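You operate a simulated robot arm through the tools that you are given. There is no shell and no other tool.

Carry out the task below with a simulated robot arm. There is one attempt and no reset: what you move stays moved.

JOB
Put things in order on the carton end of the workbench. At the end: the black pinion from the carton end of the workbench stands on top of the square solenoid; one of the black caps from the workbench is on the middle of the workbench; the purple box (marked "BUSHING") from the carton end of the workbench stands on top of the black rubber stand; the black starter case from the carton end of the workbench stands where the purple box stood; whatever was shut is shut again. Leave all else as you found it, and nothing knocked over.

Only the result counts: the job must be done as asked and must still hold three seconds after the hand-in. Knocking over, shifting, dropping, spilling or breaking anything else fails it. Lids that push on must go on centred and level and be pressed home; caps that screw on are set level and turned clockwise until they are tight.

ROBOT AND FRAMES
A 7-joint arm with a two-finger parallel gripper, fixed in place. Base frame: the origin is at the foot of the arm, x ahead of it, y to its left, z up. Readings come in mm, rad, newtons and seconds.
With the tool pointing down near the work surface it reaches from about 240 to 620 mm from the base axis. Its first joint turns from -1.152 to 1.152 rad. Payload 2.6 kg.
The tool frame sits at the grasp point between the pads (the TCP): z along the fingers, y along the line on which they close. The tips reach 30 mm beyond it. Largest opening 94 mm; finger width 28, thickness 10; the body of the gripper, 50 by 96 mm, starts 55 mm behind the TCP.
Orientation is that of the tool frame in the base frame, as a unit quaternion [x, y, z, w]. With the fingers straight down and closing along the base's y, the tool's x points along the base's -x, its y along +y and its z along -z.

CONTROLS
- The arm moves only by the tool move_arm. Its arguments are lists of equal length, an entry for each row: "grip": the gripper command, from -1 (fully open) to 1 (shut), values between in proportion; "offset": the shift along the tool's x, y, z in mm, a list of three; "rotation": the turn, a rotation vector about the tool's x, y, z in rad, a list of three. In form: {"grip": [grip, ...], "offset": [[dx, dy, dz], ...], "rotation": [[rx, ry, rz], ...]}. A call has 1 to 20 rows; each row shifts and turns the commanded pose from where the row before left it, along the tool's axes as they then stand. A row lasts 0.2 s, in which the tool goes at most 50 mm and 0.15 rad; a call with a longer step from one row to the next is refused whole, and so is a gripper value outside its range. A pose out of reach is approached as far as the arm can. The call stops where the force on the tool passes 40 N (or 10 N more than at its start, if that is more) or the arm is blocked; 0.2 s more then pass. The fingers move at their own pace (about 72 mm/s each) and stop on an object; they squeeze with about 29 N. The grip force told is the motor's: it shows also when the fingers shut on nothing. Time passes only in rows, and 0.2 s behind the last, so rows that do not move let the fingers close. The reply holds the time, the measured pose of the TCP, the force on the tool along the base axes, the opening and the grip force, in the units named above and with some noise, with the torque about the TCP (base axes, N m) and any sound that the robot's microphone picked up, and new pictures: "show" is both (left out), scene, wrist or none.
- Cameras (640 x 400 px; columns grow to the right, rows downward): "scene" is fixed at [23.8, 433.3, 547.3]; the picture's right is [-0.83, -0.56, 0.00], its down [-0.41, 0.61, -0.68] and it looks along [0.38, -0.56, -0.74] (base axes); focal length 276 px, centre (320, 200). "wrist" rides on the gripper at [76, 14, -102] in the tool frame; the picture's right is [-0.18, 0.98, 0.00], its down [-0.75, -0.14, -0.64] and it looks along [-0.63, -0.12, 0.77] (tool axes); focal length 243 px, centre (320, 200). There is no depth. A picture from a camera that has moved, and an enlarged one, comes with that camera's place and axes in the base frame and with its lens.
- zoom(camera, box): a new picture of the part [left, top, right, bottom] of that camera's present view, enlarged. It takes no simulated time.
- hand_in(): hands the job in; it is judged then, once.

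Nothing tells you positions but the pictures and the camera data. Unless the task says otherwise, let go and move clear before handing in.

The tools are called after "Emit:" by a JSON object that holds its "api" and its "payload". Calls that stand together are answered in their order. move_arm: Moves the arm, as the interface text tells. Its arguments: {"type":"object","properties":{"grip":{"type":"array","items":{"type":"number"}},"offset":{"type":"array","items":{"type":"array","items":{"type":"number"}}},"rotation":{"type":"array","items":{"type":"array","items":{"type":"number"}}},"show":{"type":"string","enum":["both","scene","wrist","none"]}},"required":["grip","offset","rotation"]} The other tools are called the same way: zoom (camera, box) takes an enlarged picture of a part of a camera's view; hand_in () hands the job in.

At the start:

```text
clock: 0.0
ee_pos: [419.8, -58.7, 249.7]
ee_rot: [0.001, 1.0, 0.0, -0.001]
force: [0.7, 0.1, 0.6]
wrist_torque: [0.0, -0.01, 0.05]
finger_gap: 94.1
grip_force: 0.1
```

scene: 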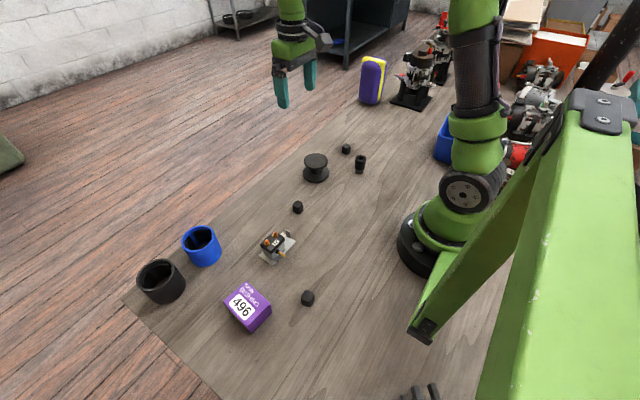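
wrist: 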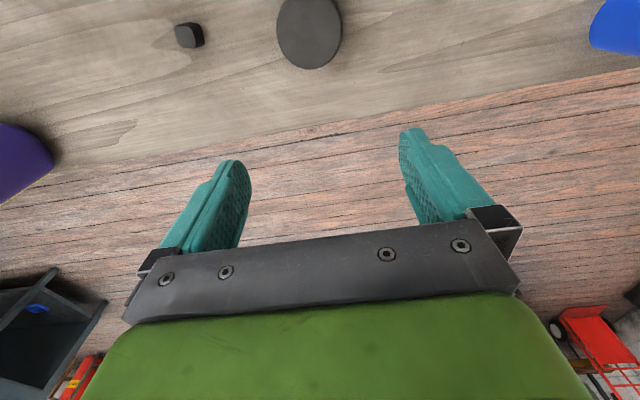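

I see a workbench with a purple box, black and blue cups, a small mechanism, a black spool-like stand and several small black pieces. I'll zoom in to identify each one before moving.

Emit:
{"api": "zoom", "payload": {"camera": "scene", "box": [120, 200, 340, 340]}}

Emit:
{"api": "zoom", "payload": {"camera": "scene", "box": [270, 120, 430, 220]}}

Emit:
{"api": "zoom", "payload": {"camera": "scene", "box": [340, 40, 640, 230]}}

Emit:
{"api": "zoom", "payload": {"camera": "scene", "box": [280, 260, 480, 400]}}

```text
2.86 times, centred on (230, 270) of scene
camera zoom: at [23.8, 433.3, 547.3], right [-0.83, -0.56, 0.0], down [-0.41, 0.61, -0.68], along [0.38, -0.56, -0.74], focal length 789 px, centre (577, 0)
```

zoom: 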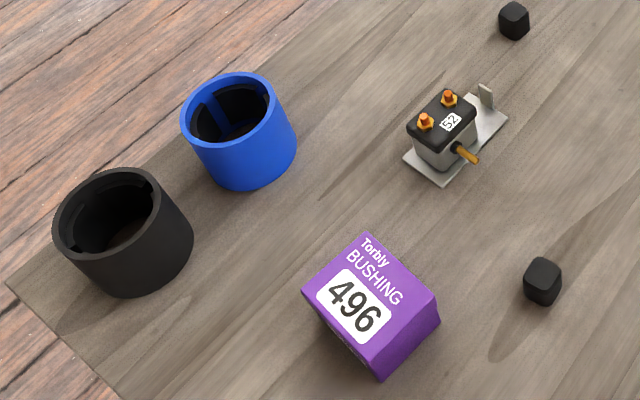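

```text
4.00 times, centred on (350, 170) of scene
camera zoom: at [23.8, 433.3, 547.3], right [-0.83, -0.56, 0.0], down [-0.41, 0.61, -0.68], along [0.38, -0.56, -0.74], focal length 1105 px, centre (200, 320)
```

zoom: 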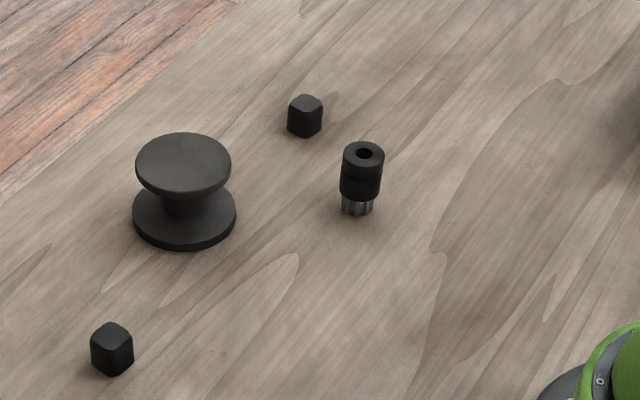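

```text
2.11 times, centred on (490, 135) of scene
camera zoom: at [23.8, 433.3, 547.3], right [-0.83, -0.56, 0.0], down [-0.41, 0.61, -0.68], along [0.38, -0.56, -0.74], focal length 581 px, centre (-38, 337)
```

zoom: 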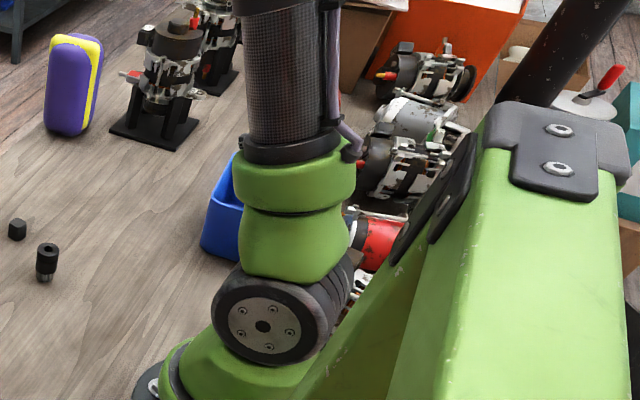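

```text
2.86 times, centred on (380, 330) of scene
camera zoom: at [23.8, 433.3, 547.3], right [-0.83, -0.56, 0.0], down [-0.41, 0.61, -0.68], along [0.38, -0.56, -0.74], focal length 789 px, centre (149, -171)
```

zoom: 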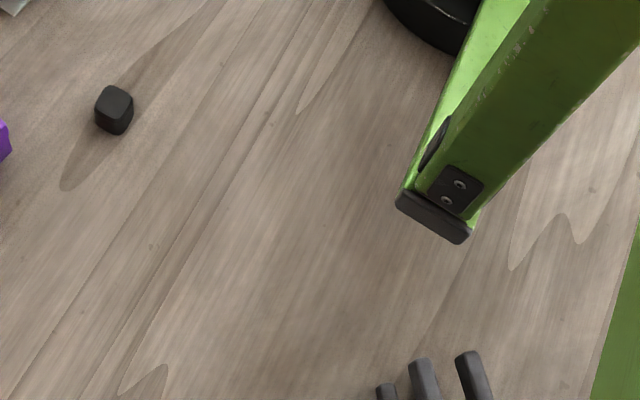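

The small black cubes look like caps, the spool like the rubber stand, and the small "52" mechanism like the solenoid. The scene camera doesn't cover everything, so I'll raise the arm and look towards the -y end with the wrist camera.

Emit:
{"api": "move_arm", "payload": {"grip": [-1, -1, -1, -1, -1, -1, -1, -1, -1, -1], "offset": [[0, 0, -20], [0, 0, -20], [0, 0, -20], [0, 0, -20], [0, 0, -20], [0, 0, -10], [0, 0, 0], [0, 0, 0], [0, 0, 0], [0, 0, 0]], "rotation": [[0, 0, 0.15], [0, 0, 0.15], [0, 0, 0.15], [0, 0, 0.15], [0, 0, 0.15], [0, 0, 0.15], [0, 0, 0.15], [0, 0, 0.15], [0, 0, 0.15], [0, 0, 0.15]]}}

```text
clock: 2.2
ee_pos: [419.9, -58.4, 360.2]
ee_rot: [0.683, 0.731, 0.0, 0.0]
force: [-0.2, 1.4, -0.5]
wrist_torque: [0.02, 0.0, 0.01]
finger_gap: 93.9
grip_force: 0.1
camera wrist: at [428.5, 19.6, 462.2], right [0.99, -0.12, 0.0], down [-0.09, -0.76, 0.64], along [-0.07, -0.64, -0.77], focal length 243 px, centre (320, 200)
```

scene: 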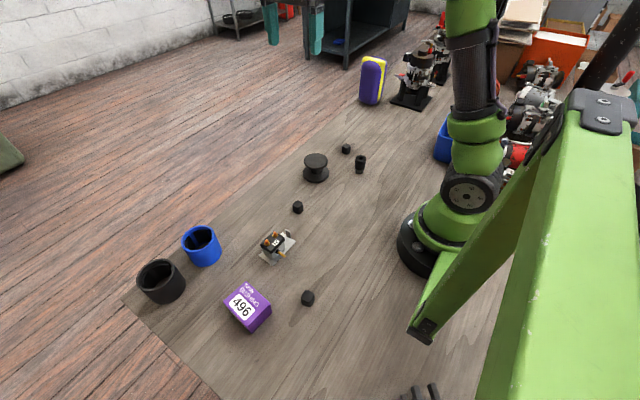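
wrist: 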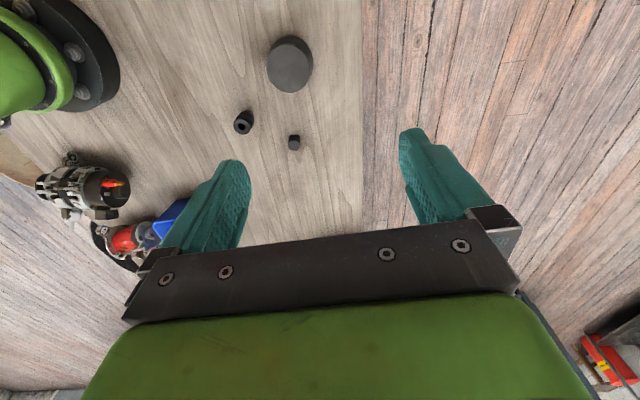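

The -y side holds some starter-like parts and a blue object. I'll move that way for a better look.

Emit:
{"api": "move_arm", "payload": {"grip": [-1, -1, -1, -1, -1, -1, -1, -1], "offset": [[-30, -10, 0], [-30, -10, 0], [-30, -10, 0], [-30, -10, 0], [-30, -10, 0], [-30, -10, 0], [0, 0, 0], [0, 0, 0]], "rotation": [[0, 0, 0], [0, 0, 0], [0, 0, 0], [0, 0, 0], [0, 0, 0], [0, 0, 0], [0, 0, 0], [0, 0, 0]]}}

```text
clock: 4.0
ee_pos: [372.1, -245.2, 361.5]
ee_rot: [0.681, 0.732, 0.0, 0.0]
force: [0.0, -0.5, -0.1]
wrist_torque: [0.0, -0.01, -0.01]
finger_gap: 94.0
grip_force: 0.1
camera wrist: at [381.1, -167.7, 463.6], right [0.99, -0.11, 0.0], down [-0.09, -0.76, 0.64], along [-0.07, -0.64, -0.77], focal length 243 px, centre (320, 200)
```

scene: 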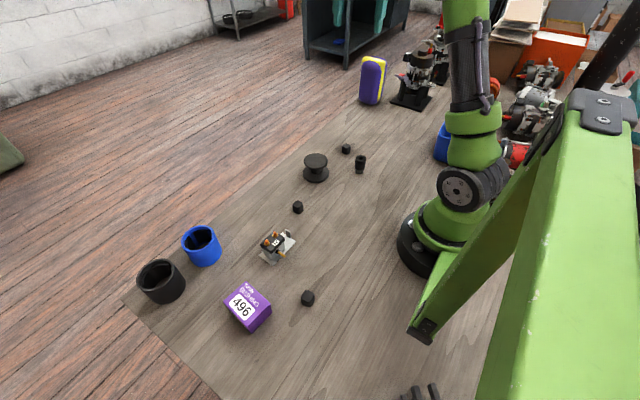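
wrist: 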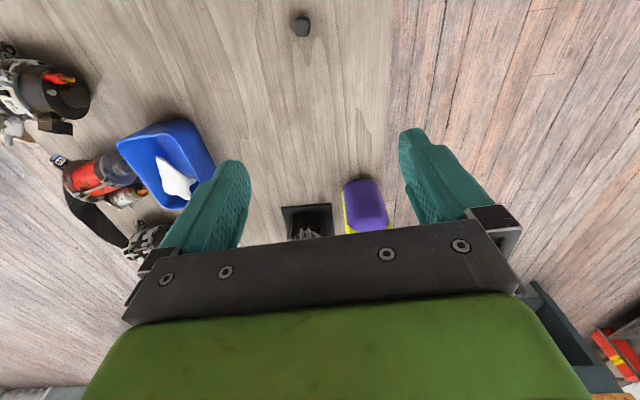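

The -y end has only large machine parts, a blue bin and the purple/yellow object. Now I'll look at the +y end.

Emit:
{"api": "move_arm", "payload": {"grip": [-1, -1, -1, -1, -1, -1, -1, -1, -1, -1, -1, -1, -1, -1, -1, -1, -1, -1, -1, -1], "offset": [[30, 0, 0], [30, 0, 0], [30, 0, 0], [30, 0, 0], [30, 0, 0], [30, 0, 0], [0, 0, 0], [0, 0, 0], [0, 0, 0], [0, 0, 0], [0, 0, 0], [0, 0, 0], [0, 0, 0], [0, 0, 0], [0, 0, 0], [0, 0, 0], [0, 0, 0], [0, 0, 0], [0, 0, 0], [0, 0, 0]], "rotation": [[0, 0, -0.15], [0, 0, -0.15], [0, 0, -0.15], [0, 0, -0.15], [0, 0, -0.15], [0, 0, -0.15], [0, 0, -0.15], [0, 0, -0.15], [0, 0, -0.15], [0, 0, -0.15], [0, 0, -0.15], [0, 0, -0.15], [0, 0, -0.15], [0, 0, -0.15], [0, 0, -0.15], [0, 0, -0.15], [0, 0, -0.15], [0, 0, -0.15], [0, 0, -0.15], [0, 0, -0.15]]}}

```text
clock: 8.2
ee_pos: [296.5, -84.6, 360.4]
ee_rot: [-0.682, 0.731, 0.0, -0.001]
force: [0.8, -0.5, 0.0]
wrist_torque: [-0.01, -0.01, -0.01]
finger_gap: 93.8
grip_force: 0.0
camera wrist: at [277.8, -159.0, 462.4], right [-0.97, 0.25, 0.0], down [0.19, 0.74, 0.64], along [0.16, 0.62, -0.77], focal length 243 px, centre (320, 200)
```

scene: 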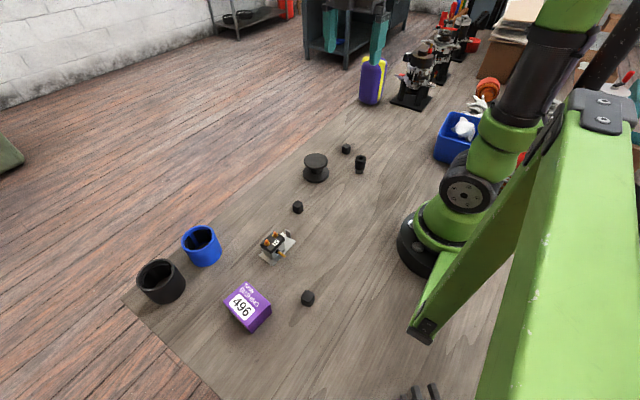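
wrist: 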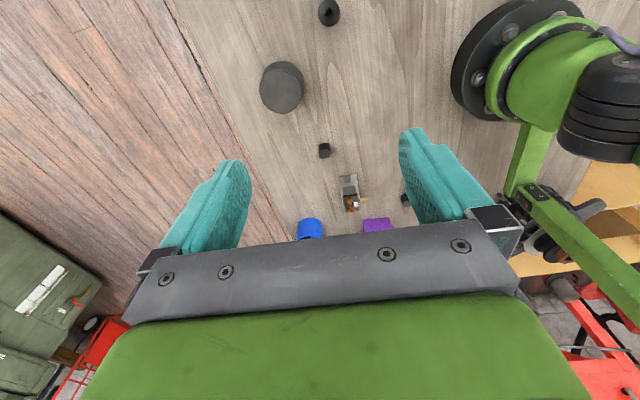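

Turning further towards +y to see what stands beyond that end of the bench and on it.

Emit:
{"api": "move_arm", "payload": {"grip": [-1, -1, -1, -1, -1, -1, -1, -1], "offset": [[-40, -8, 0], [-40, -8, 0], [-40, -8, 0], [-40, -8, 0], [-40, -8, 0], [-40, -8, 0], [0, 0, 0], [0, 0, 0]], "rotation": [[0, 0, 0], [0, 0, 0], [0, 0, 0], [0, 0, 0], [0, 0, 0], [0, 0, 0], [0, 0, 0], [0, 0, 0]]}}

```text
clock: 10.0
ee_pos: [364.5, 154.3, 361.2]
ee_rot: [-0.681, 0.732, 0.001, 0.0]
force: [-0.5, -0.1, 0.4]
wrist_torque: [-0.01, -0.03, -0.02]
finger_gap: 94.1
grip_force: 0.1
camera wrist: at [344.2, 79.9, 463.0], right [-0.97, 0.25, 0.0], down [0.19, 0.74, 0.64], along [0.16, 0.62, -0.77], focal length 243 px, centre (320, 200)
```

scene: 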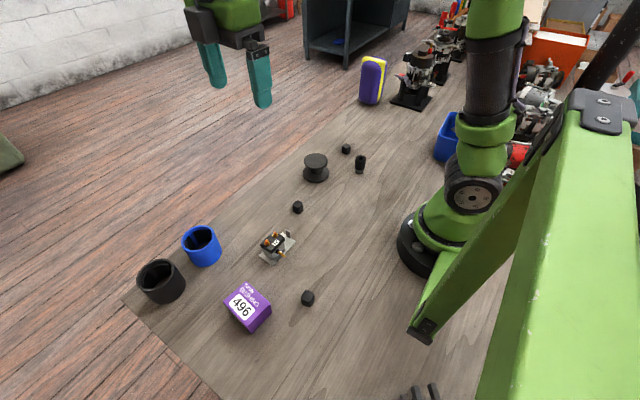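
wrist: 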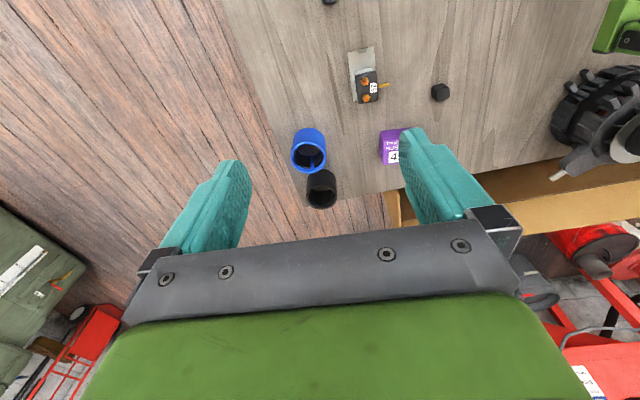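

Let me zoom in on the far region and the wrist view, to work out which end the cartons are at and where the middle is.

Emit:
{"api": "zoom", "payload": {"camera": "scene", "box": [340, 0, 640, 190]}}

Emit:
{"api": "zoom", "payload": {"camera": "wrist", "box": [380, 0, 640, 163]}}

Emit:
{"api": "zoom", "payload": {"camera": "wrist", "box": [220, 0, 480, 220]}}

Emit:
{"api": "zoom", "payload": {"camera": "wrist", "box": [440, 150, 640, 400]}}

```text
2.11 times, centred on (490, 95) of scene
camera zoom: at [23.8, 433.3, 547.3], right [-0.83, -0.56, 0.0], down [-0.41, 0.61, -0.68], along [0.38, -0.56, -0.74], focal length 581 px, centre (-38, 421)
```

zoom: 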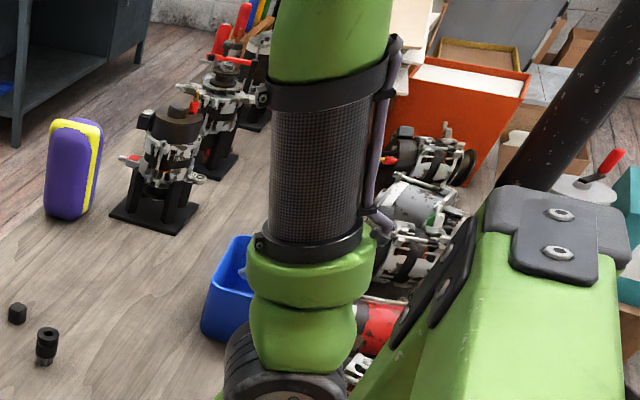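

```text
2.45 times, centred on (510, 82) of wrist
camera zoom: at [344.2, 79.9, 463.0], right [-0.97, 0.25, 0.0], down [0.19, 0.74, 0.64], along [0.16, 0.62, -0.77], focal length 595 px, centre (-146, 491)
```

zoom: 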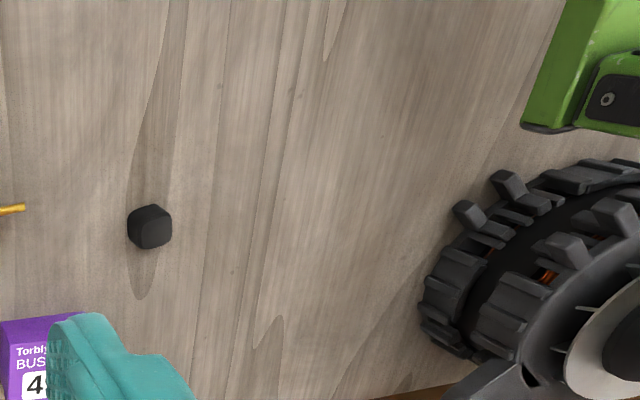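

```text
1.82 times, centred on (350, 110) of wrist
camera zoom: at [344.2, 79.9, 463.0], right [-0.97, 0.25, 0.0], down [0.19, 0.74, 0.64], along [0.16, 0.62, -0.77], focal length 441 px, centre (266, 364)
```

zoom: 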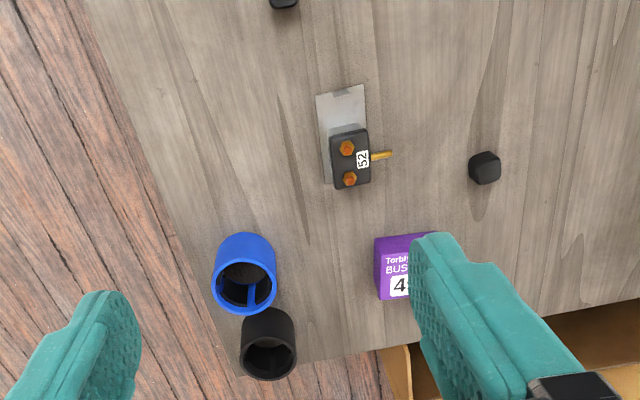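

```text
1.60 times, centred on (540, 275) of wrist
camera zoom: at [344.2, 79.9, 463.0], right [-0.97, 0.25, 0.0], down [0.19, 0.74, 0.64], along [0.16, 0.62, -0.77], focal length 388 px, centre (-32, 80)
```

zoom: 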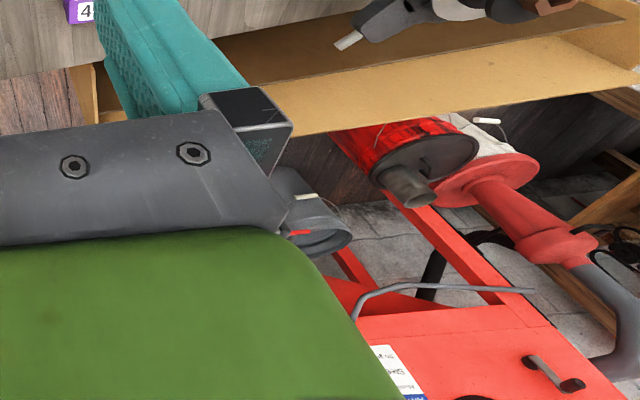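

At the +y end an open carton stands against the bench edge, and the bench itself runs on far towards -y (about 468 to below -1200 in y). So all these parts are on the carton end, and the middle should be around y≈-400. Next I'll hover over the purple box.

Emit:
{"api": "move_arm", "payload": {"grip": [-1, -1, -1, -1, -1, -1, -1, -1], "offset": [[-24, 17, 0], [-24, 17, 0], [-24, 17, 20], [-24, 17, 30], [-24, 17, 30], [-24, 17, 30], [-24, 17, 30], [0, 0, 0]], "rotation": [[0, 0, 0], [0, 0, 0], [0, 0, 0], [0, 0, 0], [0, 0, 0], [0, 0, 0], [0, 0, 0], [0, 0, 0]]}}

```text
clock: 11.8
ee_pos: [256.3, 330.0, 219.3]
ee_rot: [-0.681, 0.732, 0.0, 0.0]
force: [-0.3, -0.3, -0.6]
wrist_torque: [-0.03, 0.01, -0.03]
finger_gap: 94.0
grip_force: 0.0
camera wrist: at [236.8, 254.8, 321.5], right [-0.97, 0.25, 0.0], down [0.19, 0.74, 0.64], along [0.16, 0.62, -0.77], focal length 243 px, centre (320, 200)
```

scene: 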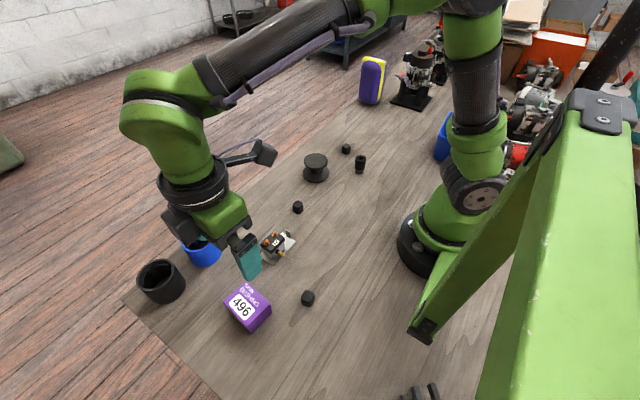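
wrist: 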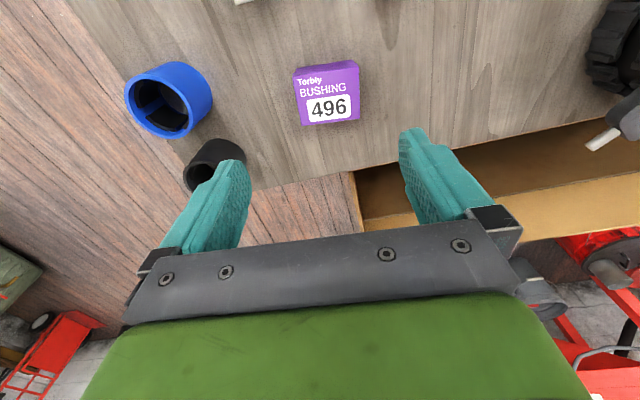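

Emit:
{"api": "zoom", "payload": {"camera": "wrist", "box": [270, 50, 390, 140]}}

Emit:
{"api": "zoom", "payload": {"camera": "wrist", "box": [110, 40, 270, 200]}}

Emit:
{"api": "zoom", "payload": {"camera": "scene", "box": [130, 210, 290, 340]}}

```text
4.44 times, centred on (330, 95) of wrist
camera zoom: at [236.8, 254.8, 321.5], right [-0.97, 0.25, 0.0], down [0.19, 0.74, 0.64], along [0.16, 0.62, -0.77], focal length 1078 px, centre (276, 667)
```

zoom: 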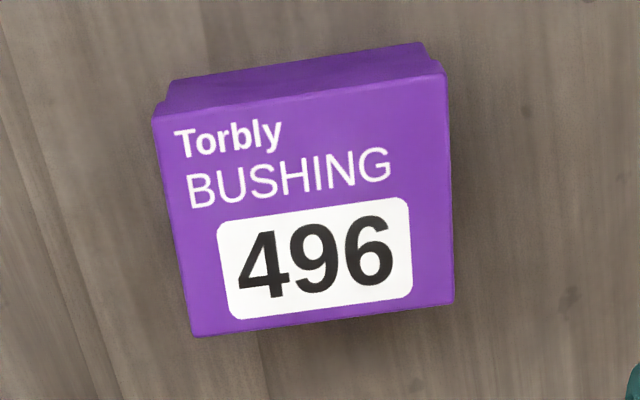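

```text
2.50 times, centred on (190, 120) of wrist
camera zoom: at [236.8, 254.8, 321.5], right [-0.97, 0.25, 0.0], down [0.19, 0.74, 0.64], along [0.16, 0.62, -0.77], focal length 606 px, centre (645, 400)
```

zoom: 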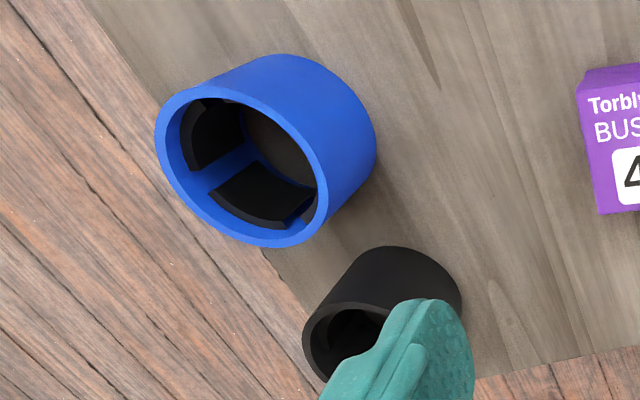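

```text
3.08 times, centred on (210, 275) of scene
camera zoom: at [23.7, 433.3, 547.3], right [-0.83, -0.56, 0.0], down [-0.41, 0.61, -0.68], along [0.38, -0.56, -0.74], focal length 850 px, centre (658, -31)
```

zoom: 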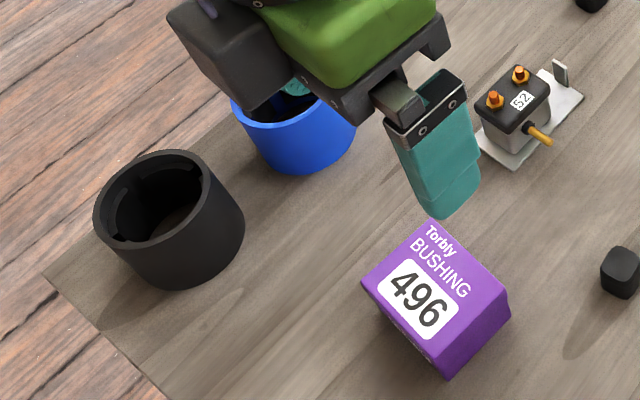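

The purple box measures about 67×53×47 mm, centred near (251, 339) and yawed about 7.6°. I'll align with it and come down partway to check.

Emit:
{"api": "move_arm", "payload": {"grip": [-1, -1, -1, -1, -1], "offset": [[-8.4, 6.1, 0], [0, 0, 40], [0, 0, 40], [0, 0, 30], [0, 0, 0]], "rotation": [[0, 0, 0.062], [0, 0, 0], [0, 0, 0], [0, 0, 0], [0, 0, 0]]}}

```text
clock: 13.0
ee_pos: [248.7, 337.7, 110.2]
ee_rot: [-0.658, 0.753, 0.001, 0.0]
force: [0.2, -0.1, -0.1]
wrist_torque: [-0.02, 0.0, 0.0]
finger_gap: 94.1
grip_force: 0.2
camera wrist: at [224.3, 264.7, 211.6], right [-0.95, 0.31, 0.0], down [0.24, 0.73, 0.64], along [0.2, 0.61, -0.77], focal length 243 px, centre (320, 200)
```

scene: 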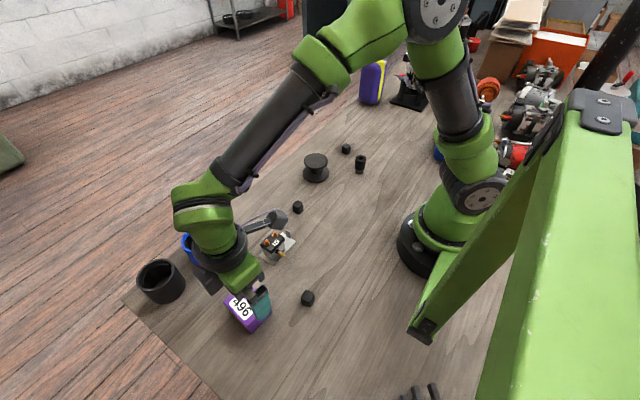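
wrist: 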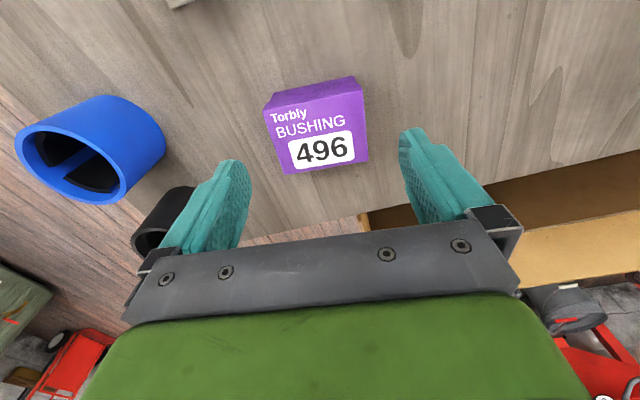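

Emit:
{"api": "zoom", "payload": {"camera": "wrist", "box": [240, 60, 400, 190]}}

```text
3.08 times, centred on (320, 125) of wrist
camera zoom: at [224.3, 264.7, 211.6], right [-0.95, 0.31, 0.0], down [0.24, 0.73, 0.64], along [0.2, 0.61, -0.77], focal length 746 px, centre (320, 431)
```

zoom: 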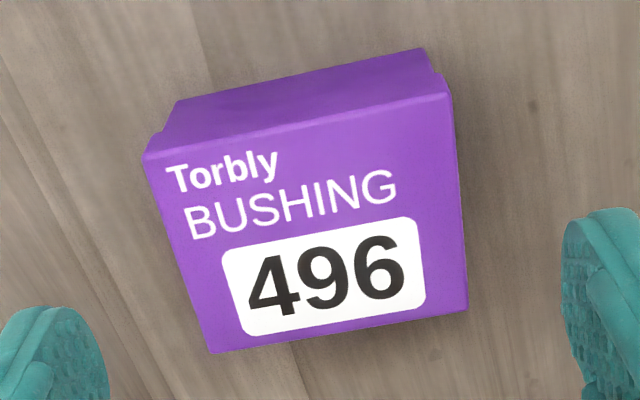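

Alignment is good, within 2 mm of centre. I'll lower onto the box and grip it.

Emit:
{"api": "move_arm", "payload": {"grip": [-1, -1, -1, -1, 1, 1, 1, 1], "offset": [[-0.6, -1.5, 25], [0, 0, 25], [0, 0, 24], [0, 0, 0], [0, 0, 0], [0, 0, 0], [0, 0, 0], [0, 0, 0]], "rotation": [[0, 0, 0], [0, 0, 0], [0, 0, 0], [0, 0, 0], [0, 0, 0], [0, 0, 0], [0, 0, 0], [0, 0, 0]]}}

```text
clock: 14.8
ee_pos: [249.0, 335.7, 33.7]
ee_rot: [-0.658, 0.753, 0.0, 0.0]
force: [0.5, 1.2, 1.1]
wrist_torque: [0.0, 0.0, 0.01]
finger_gap: 73.8
grip_force: 29.1
camera wrist: at [224.9, 262.7, 136.8], right [-0.95, 0.31, 0.0], down [0.24, 0.73, 0.64], along [0.2, 0.61, -0.77], focal length 243 px, centre (320, 200)
```

scene: 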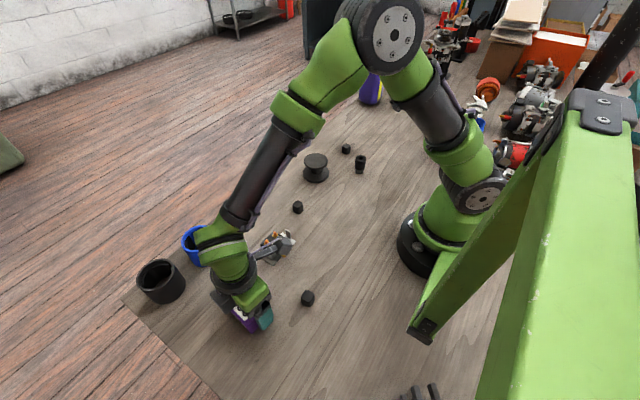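
wrist: 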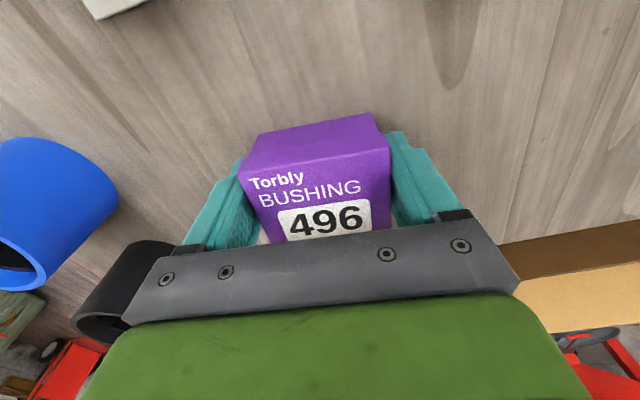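

Emit:
{"api": "zoom", "payload": {"camera": "wrist", "box": [200, 90, 440, 260]}}

```text
2.35 times, centred on (320, 175) of wrist
camera zoom: at [224.9, 262.7, 136.8], right [-0.95, 0.31, 0.0], down [0.24, 0.73, 0.64], along [0.2, 0.61, -0.77], focal length 571 px, centre (320, 259)
```

zoom: 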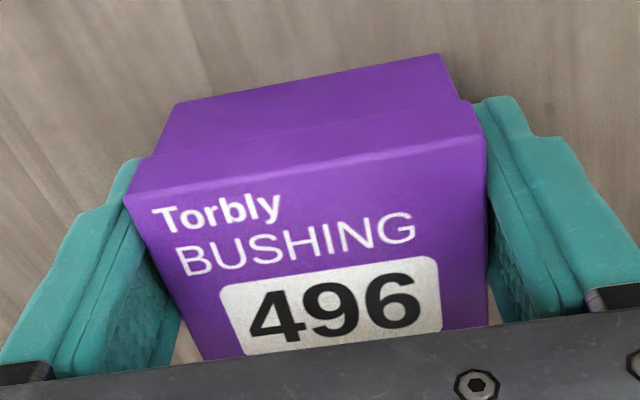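

The box seems gripped, with grip force 29 N and the fingers on both sides. I'll lift gently and check.

Emit:
{"api": "move_arm", "payload": {"grip": [1, 1, 1, 1, 1, 1, 1], "offset": [[0, 0, -5], [0, 0, -15], [0, 0, -20], [0, 0, -30], [0, 0, -35], [0, 0, -35], [0, 0, 0]], "rotation": [[0, 0, 0], [0, 0, 0], [0, 0, 0], [0, 0, 0], [0, 0, 0], [0, 0, 0], [0, 0, 0]]}}

```text
clock: 16.4
ee_pos: [249.3, 338.8, 179.1]
ee_rot: [-0.658, 0.753, 0.0, 0.0]
force: [-0.3, 0.7, -0.9]
wrist_torque: [0.01, -0.01, 0.03]
finger_gap: 73.6
grip_force: 29.6
camera wrist: at [225.3, 265.0, 280.4], right [-0.95, 0.31, 0.0], down [0.24, 0.73, 0.64], along [0.2, 0.61, -0.77], focal length 243 px, centre (320, 200)
```

scene: 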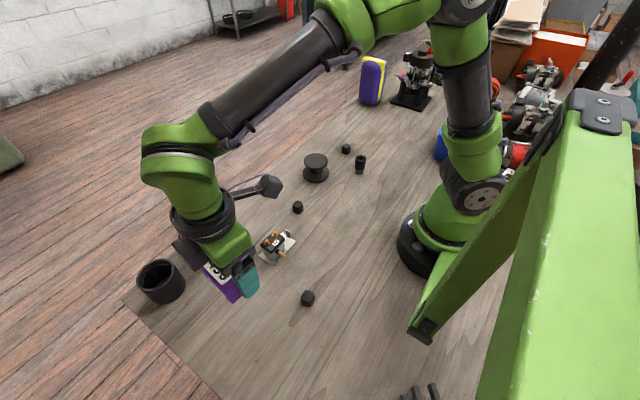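
wrist: 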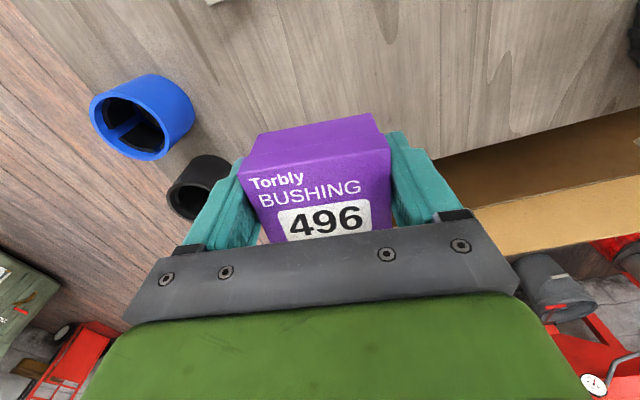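

Lift is good. The stand is near (370, -56), roughly 50 mm tall. I'll carry the box towards it and stop short for a close look.

Emit:
{"api": "move_arm", "payload": {"grip": [1, 1, 1, 1, 1, 1, 1, 1, 1, 1, 1, 1], "offset": [[26, -15.7, 0], [26, -15.7, 0], [26, -15.7, 0], [26, -15.7, 0], [26, -15.7, 0], [26, -15.7, 0], [26, -15.7, 0], [26, -15.7, 0], [26, -15.7, 0], [26, -15.7, 0], [0, 0, 0], [0, 0, 0]], "rotation": [[0, 0, 0], [0, 0, 0], [0, 0, 0], [0, 0, 0], [0, 0, 0], [0, 0, 0], [0, 0, 0], [0, 0, 0], [0, 0, 0], [0, 0, 0], [0, 0, 0], [0, 0, 0]]}}

Emit:
{"api": "zoom", "payload": {"camera": "wrist", "box": [220, 0, 420, 125]}}

```text
clock: 19.0
ee_pos: [372.8, 59.8, 175.5]
ee_rot: [-0.658, 0.753, 0.0, 0.0]
force: [0.3, -0.4, -0.6]
wrist_torque: [-0.04, 0.01, -0.02]
finger_gap: 73.7
grip_force: 29.1
camera wrist: at [348.5, -13.1, 278.1], right [-0.95, 0.31, 0.0], down [0.24, 0.73, 0.64], along [0.2, 0.61, -0.77], focal length 243 px, centre (320, 200)
```

scene: 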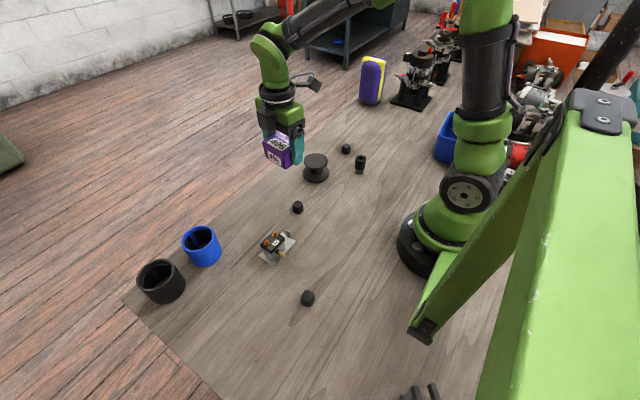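
wrist: 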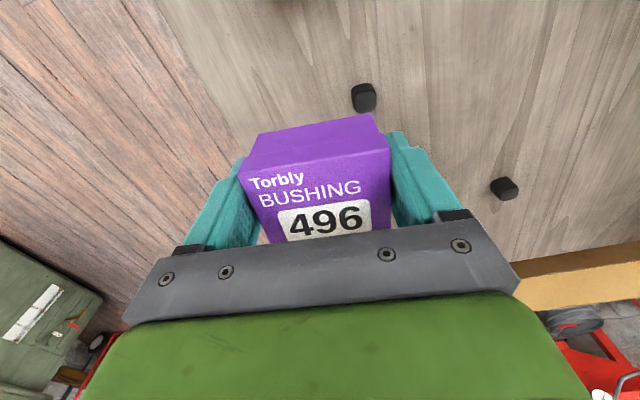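

```text
3.20 times, centred on (320, 62) of wrist
camera zoom: at [348.5, -13.1, 278.1], right [-0.95, 0.31, 0.0], down [0.24, 0.73, 0.64], along [0.2, 0.61, -0.77], focal length 776 px, centre (320, 640)
```

zoom: 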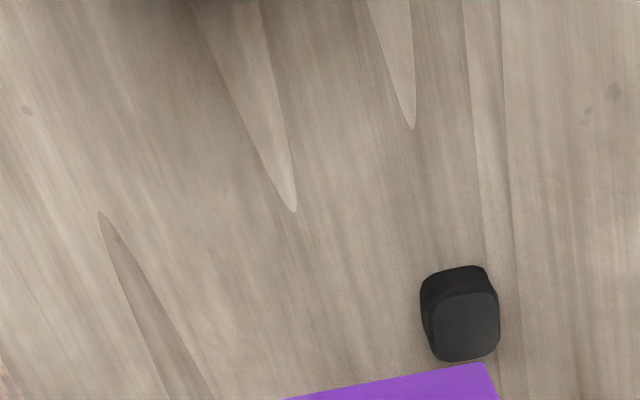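

The stand is below the camera's view. I'll shift so it shows up beside the held box.

Emit:
{"api": "move_arm", "payload": {"grip": [1, 1, 1, 1, 1, 1], "offset": [[19, 14.4, 0], [19, 14.4, 0], [19, 14.4, 0], [19, 14.4, 0], [19.5, 14.2, 0], [0, 0, 0]], "rotation": [[0, 0, 0], [0, 0, 0], [0, 0, 0], [0, 0, 0], [0, 0, 0], [0, 0, 0]]}}

Emit:
{"api": "zoom", "payload": {"camera": "wrist", "box": [130, 0, 370, 150]}}

Emit:
{"api": "zoom", "payload": {"camera": "scene", "box": [260, 120, 380, 200]}}

```text
clock: 20.4
ee_pos: [287.8, -27.4, 176.7]
ee_rot: [-0.658, 0.753, 0.001, 0.0]
force: [-0.1, -0.5, -0.4]
wrist_torque: [0.01, 0.01, 0.0]
finger_gap: 73.9
grip_force: 28.6
camera wrist: at [263.9, -101.6, 278.5], right [-0.95, 0.31, 0.0], down [0.24, 0.73, 0.64], along [0.2, 0.61, -0.77], focal length 243 px, centre (320, 200)
```

scene: 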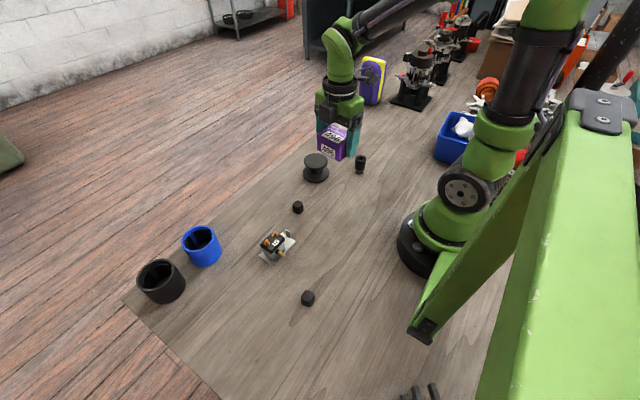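
wrist: 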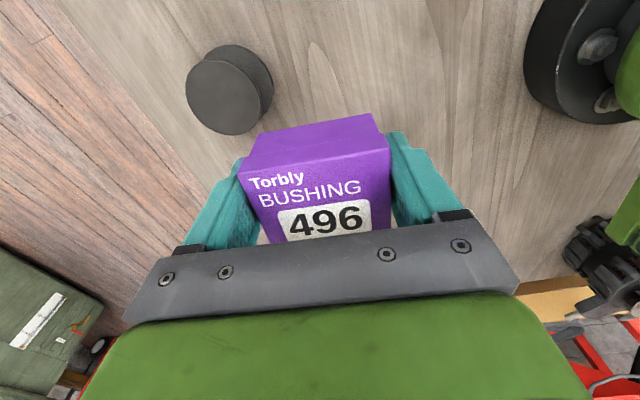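

```text
2.67 times, centred on (250, 75) of wrist
camera zoom: at [263.9, -101.6, 278.5], right [-0.95, 0.31, 0.0], down [0.24, 0.73, 0.64], along [0.2, 0.61, -0.77], focal length 647 px, centre (507, 533)
```

zoom: 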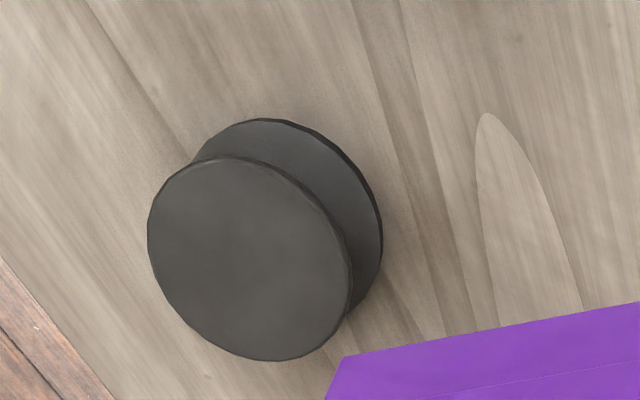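

```text
5.00 times, centred on (320, 160) of scene
camera zoom: at [23.8, 433.3, 547.3], right [-0.83, -0.56, 0.0], down [-0.41, 0.61, -0.68], along [0.38, -0.56, -0.74], focal length 1381 px, centre (320, 400)
```

zoom: 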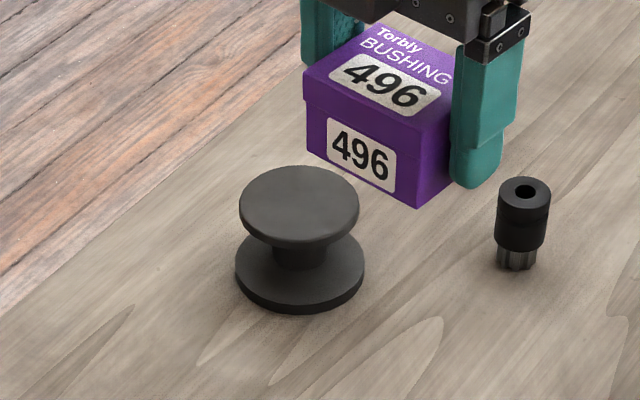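

From the wrist view the stand's top centre is at about tool (24, -83), i.e. base (367, -62), with its top near z=55. I'll move above it and come down partway.

Emit:
{"api": "move_arm", "payload": {"grip": [1, 1, 1, 1, 1, 1, 1], "offset": [[8, -27.7, 0], [8, -27.7, 0], [8.3, -27.6, 0], [0, 0, 20], [0, 0, 20], [0, 0, 10], [0, 0, 0]], "rotation": [[0, 0, 0], [0, 0, 0], [0, 0, 0], [0, 0, 0], [0, 0, 0], [0, 0, 0], [0, 0, 0]]}}

Emit:
{"api": "zoom", "payload": {"camera": "scene", "box": [260, 110, 380, 190]}}

Emit:
{"api": "zoom", "payload": {"camera": "wrist", "box": [200, 60, 440, 210]}}

```text
clock: 22.0
ee_pos: [368.4, -63.5, 125.7]
ee_rot: [-0.658, 0.753, 0.0, 0.0]
force: [-0.3, 0.4, 0.3]
wrist_torque: [-0.01, 0.01, 0.02]
finger_gap: 73.6
grip_force: 28.8
camera wrist: at [344.5, -136.4, 227.2], right [-0.95, 0.31, 0.0], down [0.24, 0.73, 0.64], along [0.2, 0.61, -0.77], focal length 243 px, centre (320, 200)
```

scene: 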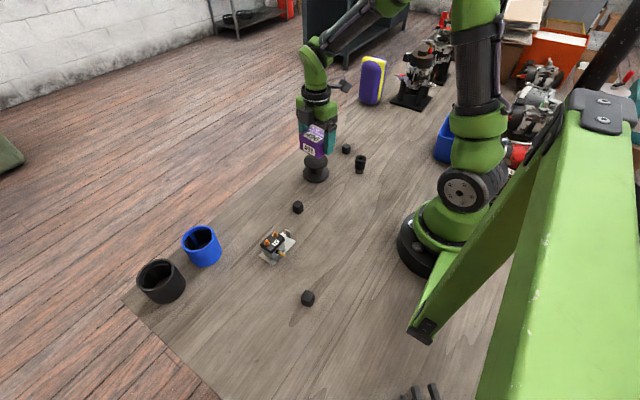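
wrist: 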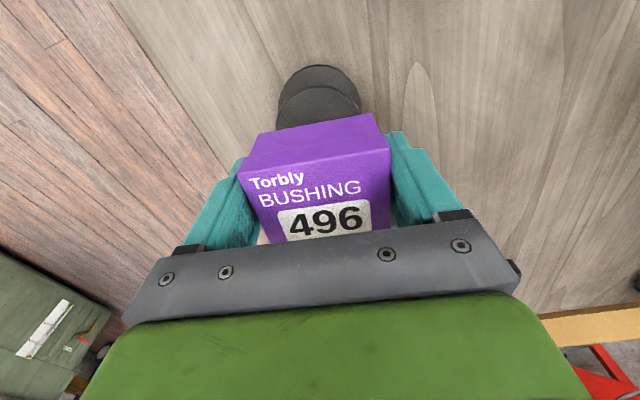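

```text
5.00 times, centred on (320, 150) of scene
camera zoom: at [23.8, 433.3, 547.3], right [-0.83, -0.56, 0.0], down [-0.41, 0.61, -0.68], along [0.38, -0.56, -0.74], focal length 1381 px, centre (320, 450)
```

zoom: 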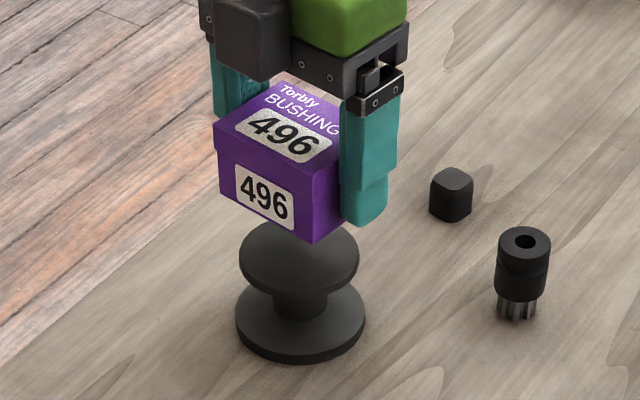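

```text
2.67 times, centred on (320, 135) of wrist
camera zoom: at [344.5, -136.4, 227.2], right [-0.95, 0.31, 0.0], down [0.24, 0.73, 0.64], along [0.2, 0.61, -0.77], focal length 647 px, centre (320, 373)
```

zoom: 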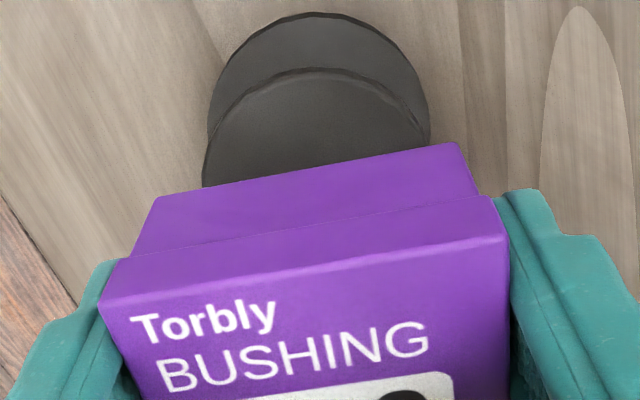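

The box is centred over the stand to within about 1 mm. I'll lower it slowly, watching the force.

Emit:
{"api": "move_arm", "payload": {"grip": [1, 1, 1, 1], "offset": [[-0.8, -0.4, 10], [0, 0, 10], [0, 0, 5], [0, 0, 0]], "rotation": [[0, 0, 0], [0, 0, 0], [0, 0, 0], [0, 0, 0]]}}

Emit:
{"api": "zoom", "payload": {"camera": "scene", "box": [260, 110, 380, 190]}}

```text
clock: 23.0
ee_pos: [368.4, -61.0, 100.7]
ee_rot: [-0.658, 0.753, 0.0, 0.0]
force: [0.3, -0.2, -1.1]
wrist_torque: [-0.04, 0.0, 0.03]
finger_gap: 74.0
grip_force: 28.3
camera wrist: at [344.7, -134.6, 202.9], right [-0.95, 0.31, 0.0], down [0.24, 0.73, 0.64], along [0.2, 0.61, -0.77], focal length 243 px, centre (320, 200)
```

scene: 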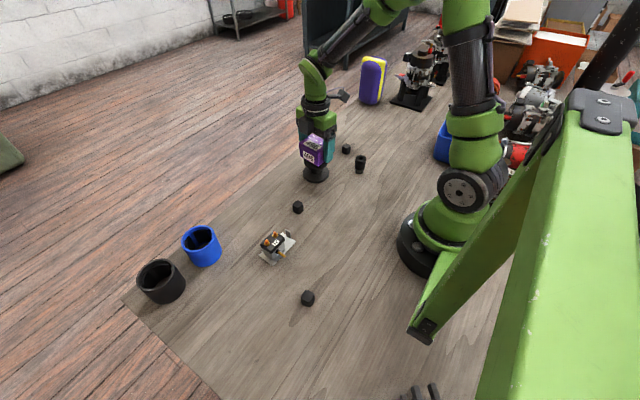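
wrist: 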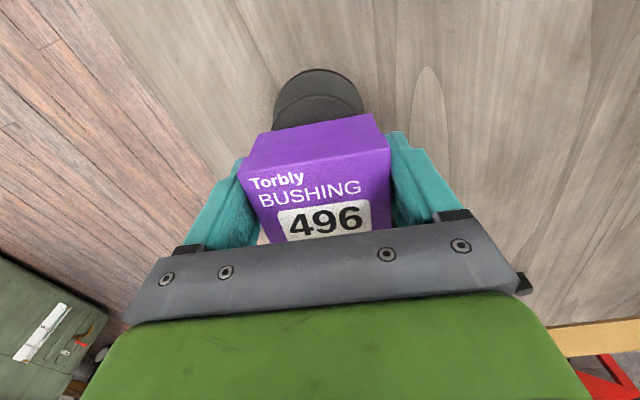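

```text
5.00 times, centred on (320, 150) of scene
camera zoom: at [23.8, 433.3, 547.3], right [-0.83, -0.56, 0.0], down [-0.41, 0.61, -0.68], along [0.38, -0.56, -0.74], focal length 1381 px, centre (320, 450)
```

zoom: 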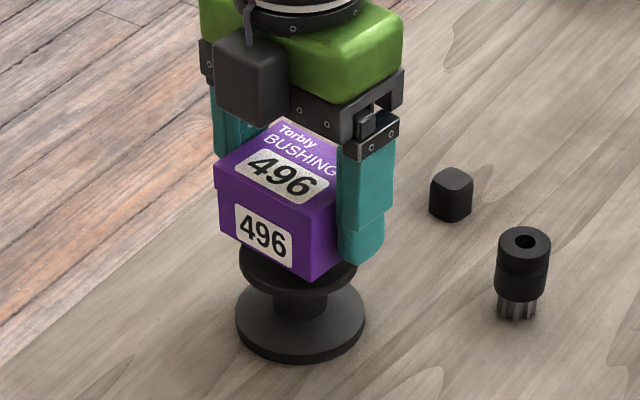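

By scene and wrist triangulation the stand top is nearer z≈50 and the centre about (370, -60). A small correction, then I'll keep lowering in fine steps.

Emit:
{"api": "move_arm", "payload": {"grip": [1, 1, 1, 1, 1], "offset": [[-1.7, -0.8, 4], [0, 0, 4], [0, 0, 2], [0, 0, 0], [0, 0, 0]], "rotation": [[0, 0, 0], [0, 0, 0], [0, 0, 0], [0, 0, 0], [0, 0, 0]]}}

Emit:
{"api": "zoom", "payload": {"camera": "scene", "box": [260, 110, 380, 190]}}

Emit:
{"api": "zoom", "payload": {"camera": "wrist", "box": [200, 40, 440, 190]}}

```text
clock: 24.2
ee_pos: [370.4, -59.2, 91.7]
ee_rot: [-0.658, 0.753, 0.0, 0.001]
force: [-0.5, -0.1, 0.1]
wrist_torque: [0.02, 0.0, -0.01]
finger_gap: 73.9
grip_force: 28.6
camera wrist: at [346.4, -132.2, 193.8], right [-0.95, 0.31, 0.0], down [0.24, 0.73, 0.64], along [0.2, 0.61, -0.77], focal length 243 px, centre (320, 200)
```

scene: 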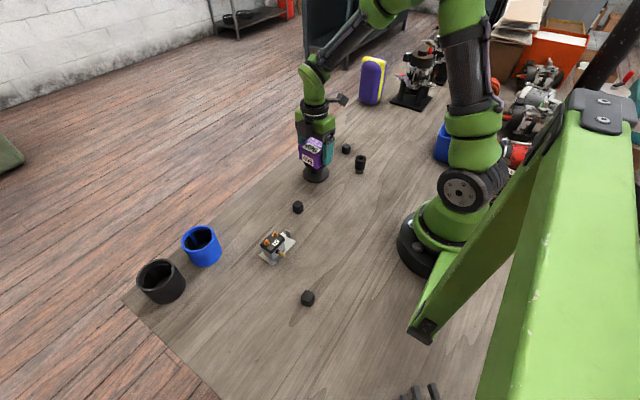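
wrist: 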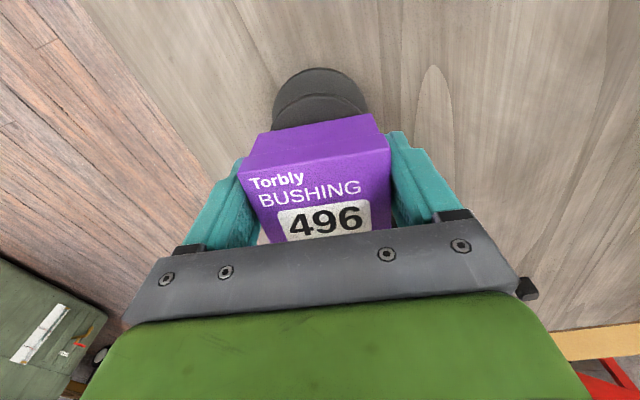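

```text
5.00 times, centred on (320, 150) of scene
camera zoom: at [23.8, 433.3, 547.3], right [-0.83, -0.56, 0.0], down [-0.41, 0.61, -0.68], along [0.38, -0.56, -0.74], focal length 1381 px, centre (320, 450)
```

zoom: 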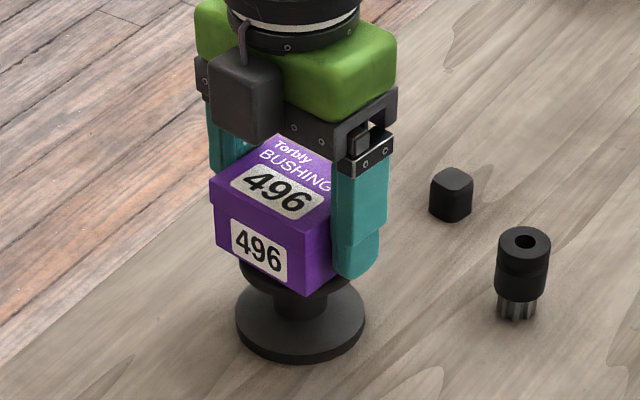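

```text
2.67 times, centred on (320, 115) of wrist
camera zoom: at [346.4, -132.2, 193.8], right [-0.95, 0.31, 0.0], down [0.24, 0.73, 0.64], along [0.2, 0.61, -0.77], focal length 647 px, centre (320, 427)
```

zoom: 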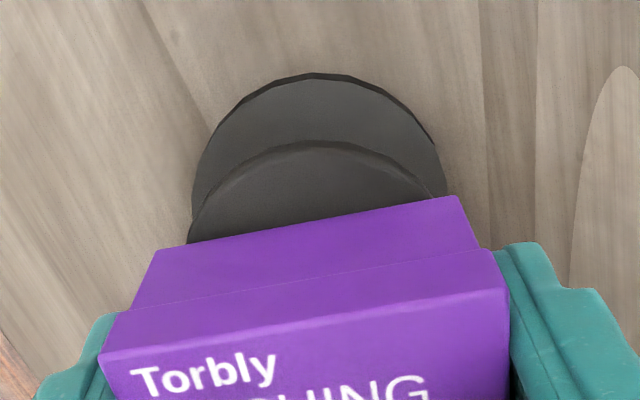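

Nearly centred. A 2 mm lateral correction, then fine lowering to contact.

Emit:
{"api": "move_arm", "payload": {"grip": [1, 1, 1, 1, 1], "offset": [[0.3, 2, 1], [0, 0, 1.5], [0, 0, 1.5], [0, 0, 1.5], [0, 0, 0]], "rotation": [[0, 0, 0], [0, 0, 0], [0, 0, 0], [0, 0, 0], [0, 0, 0]], "show": "none"}}

Emit:
{"api": "zoom", "payload": {"camera": "scene", "box": [260, 110, 380, 190]}}

```text
clock: 25.4
ee_pos: [366.9, -60.0, 85.9]
ee_rot: [-0.658, 0.753, 0.0, -0.001]
force: [-7.3, -0.1, 14.3]
wrist_torque: [0.1, 0.34, 0.08]
finger_gap: 73.8
grip_force: 29.4
```

```text
5.00 times, centred on (320, 150) of scene
camera zoom: at [23.7, 433.3, 547.3], right [-0.83, -0.56, 0.0], down [-0.41, 0.61, -0.68], along [0.38, -0.56, -0.74], focal length 1381 px, centre (320, 450)
```

zoom: 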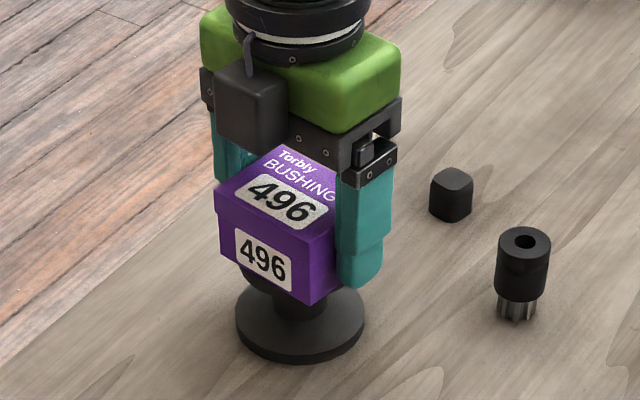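

Contact at TCP z≈86 with 14 N upward. I'll ease off slightly, then let go.

Emit:
{"api": "move_arm", "payload": {"grip": [1, 1, 1], "offset": [[0, 0, -0.7], [0, 0, 0], [0, 0, 0]], "rotation": [[0, 0, 0], [0, 0, 0], [0, 0, 0]], "show": "none"}}

```text
clock: 26.2
ee_pos: [368.7, -58.5, 87.1]
ee_rot: [-0.659, 0.752, -0.001, -0.001]
force: [-0.4, 0.7, -1.3]
wrist_torque: [0.01, 0.02, 0.0]
finger_gap: 73.9
grip_force: 28.9
```

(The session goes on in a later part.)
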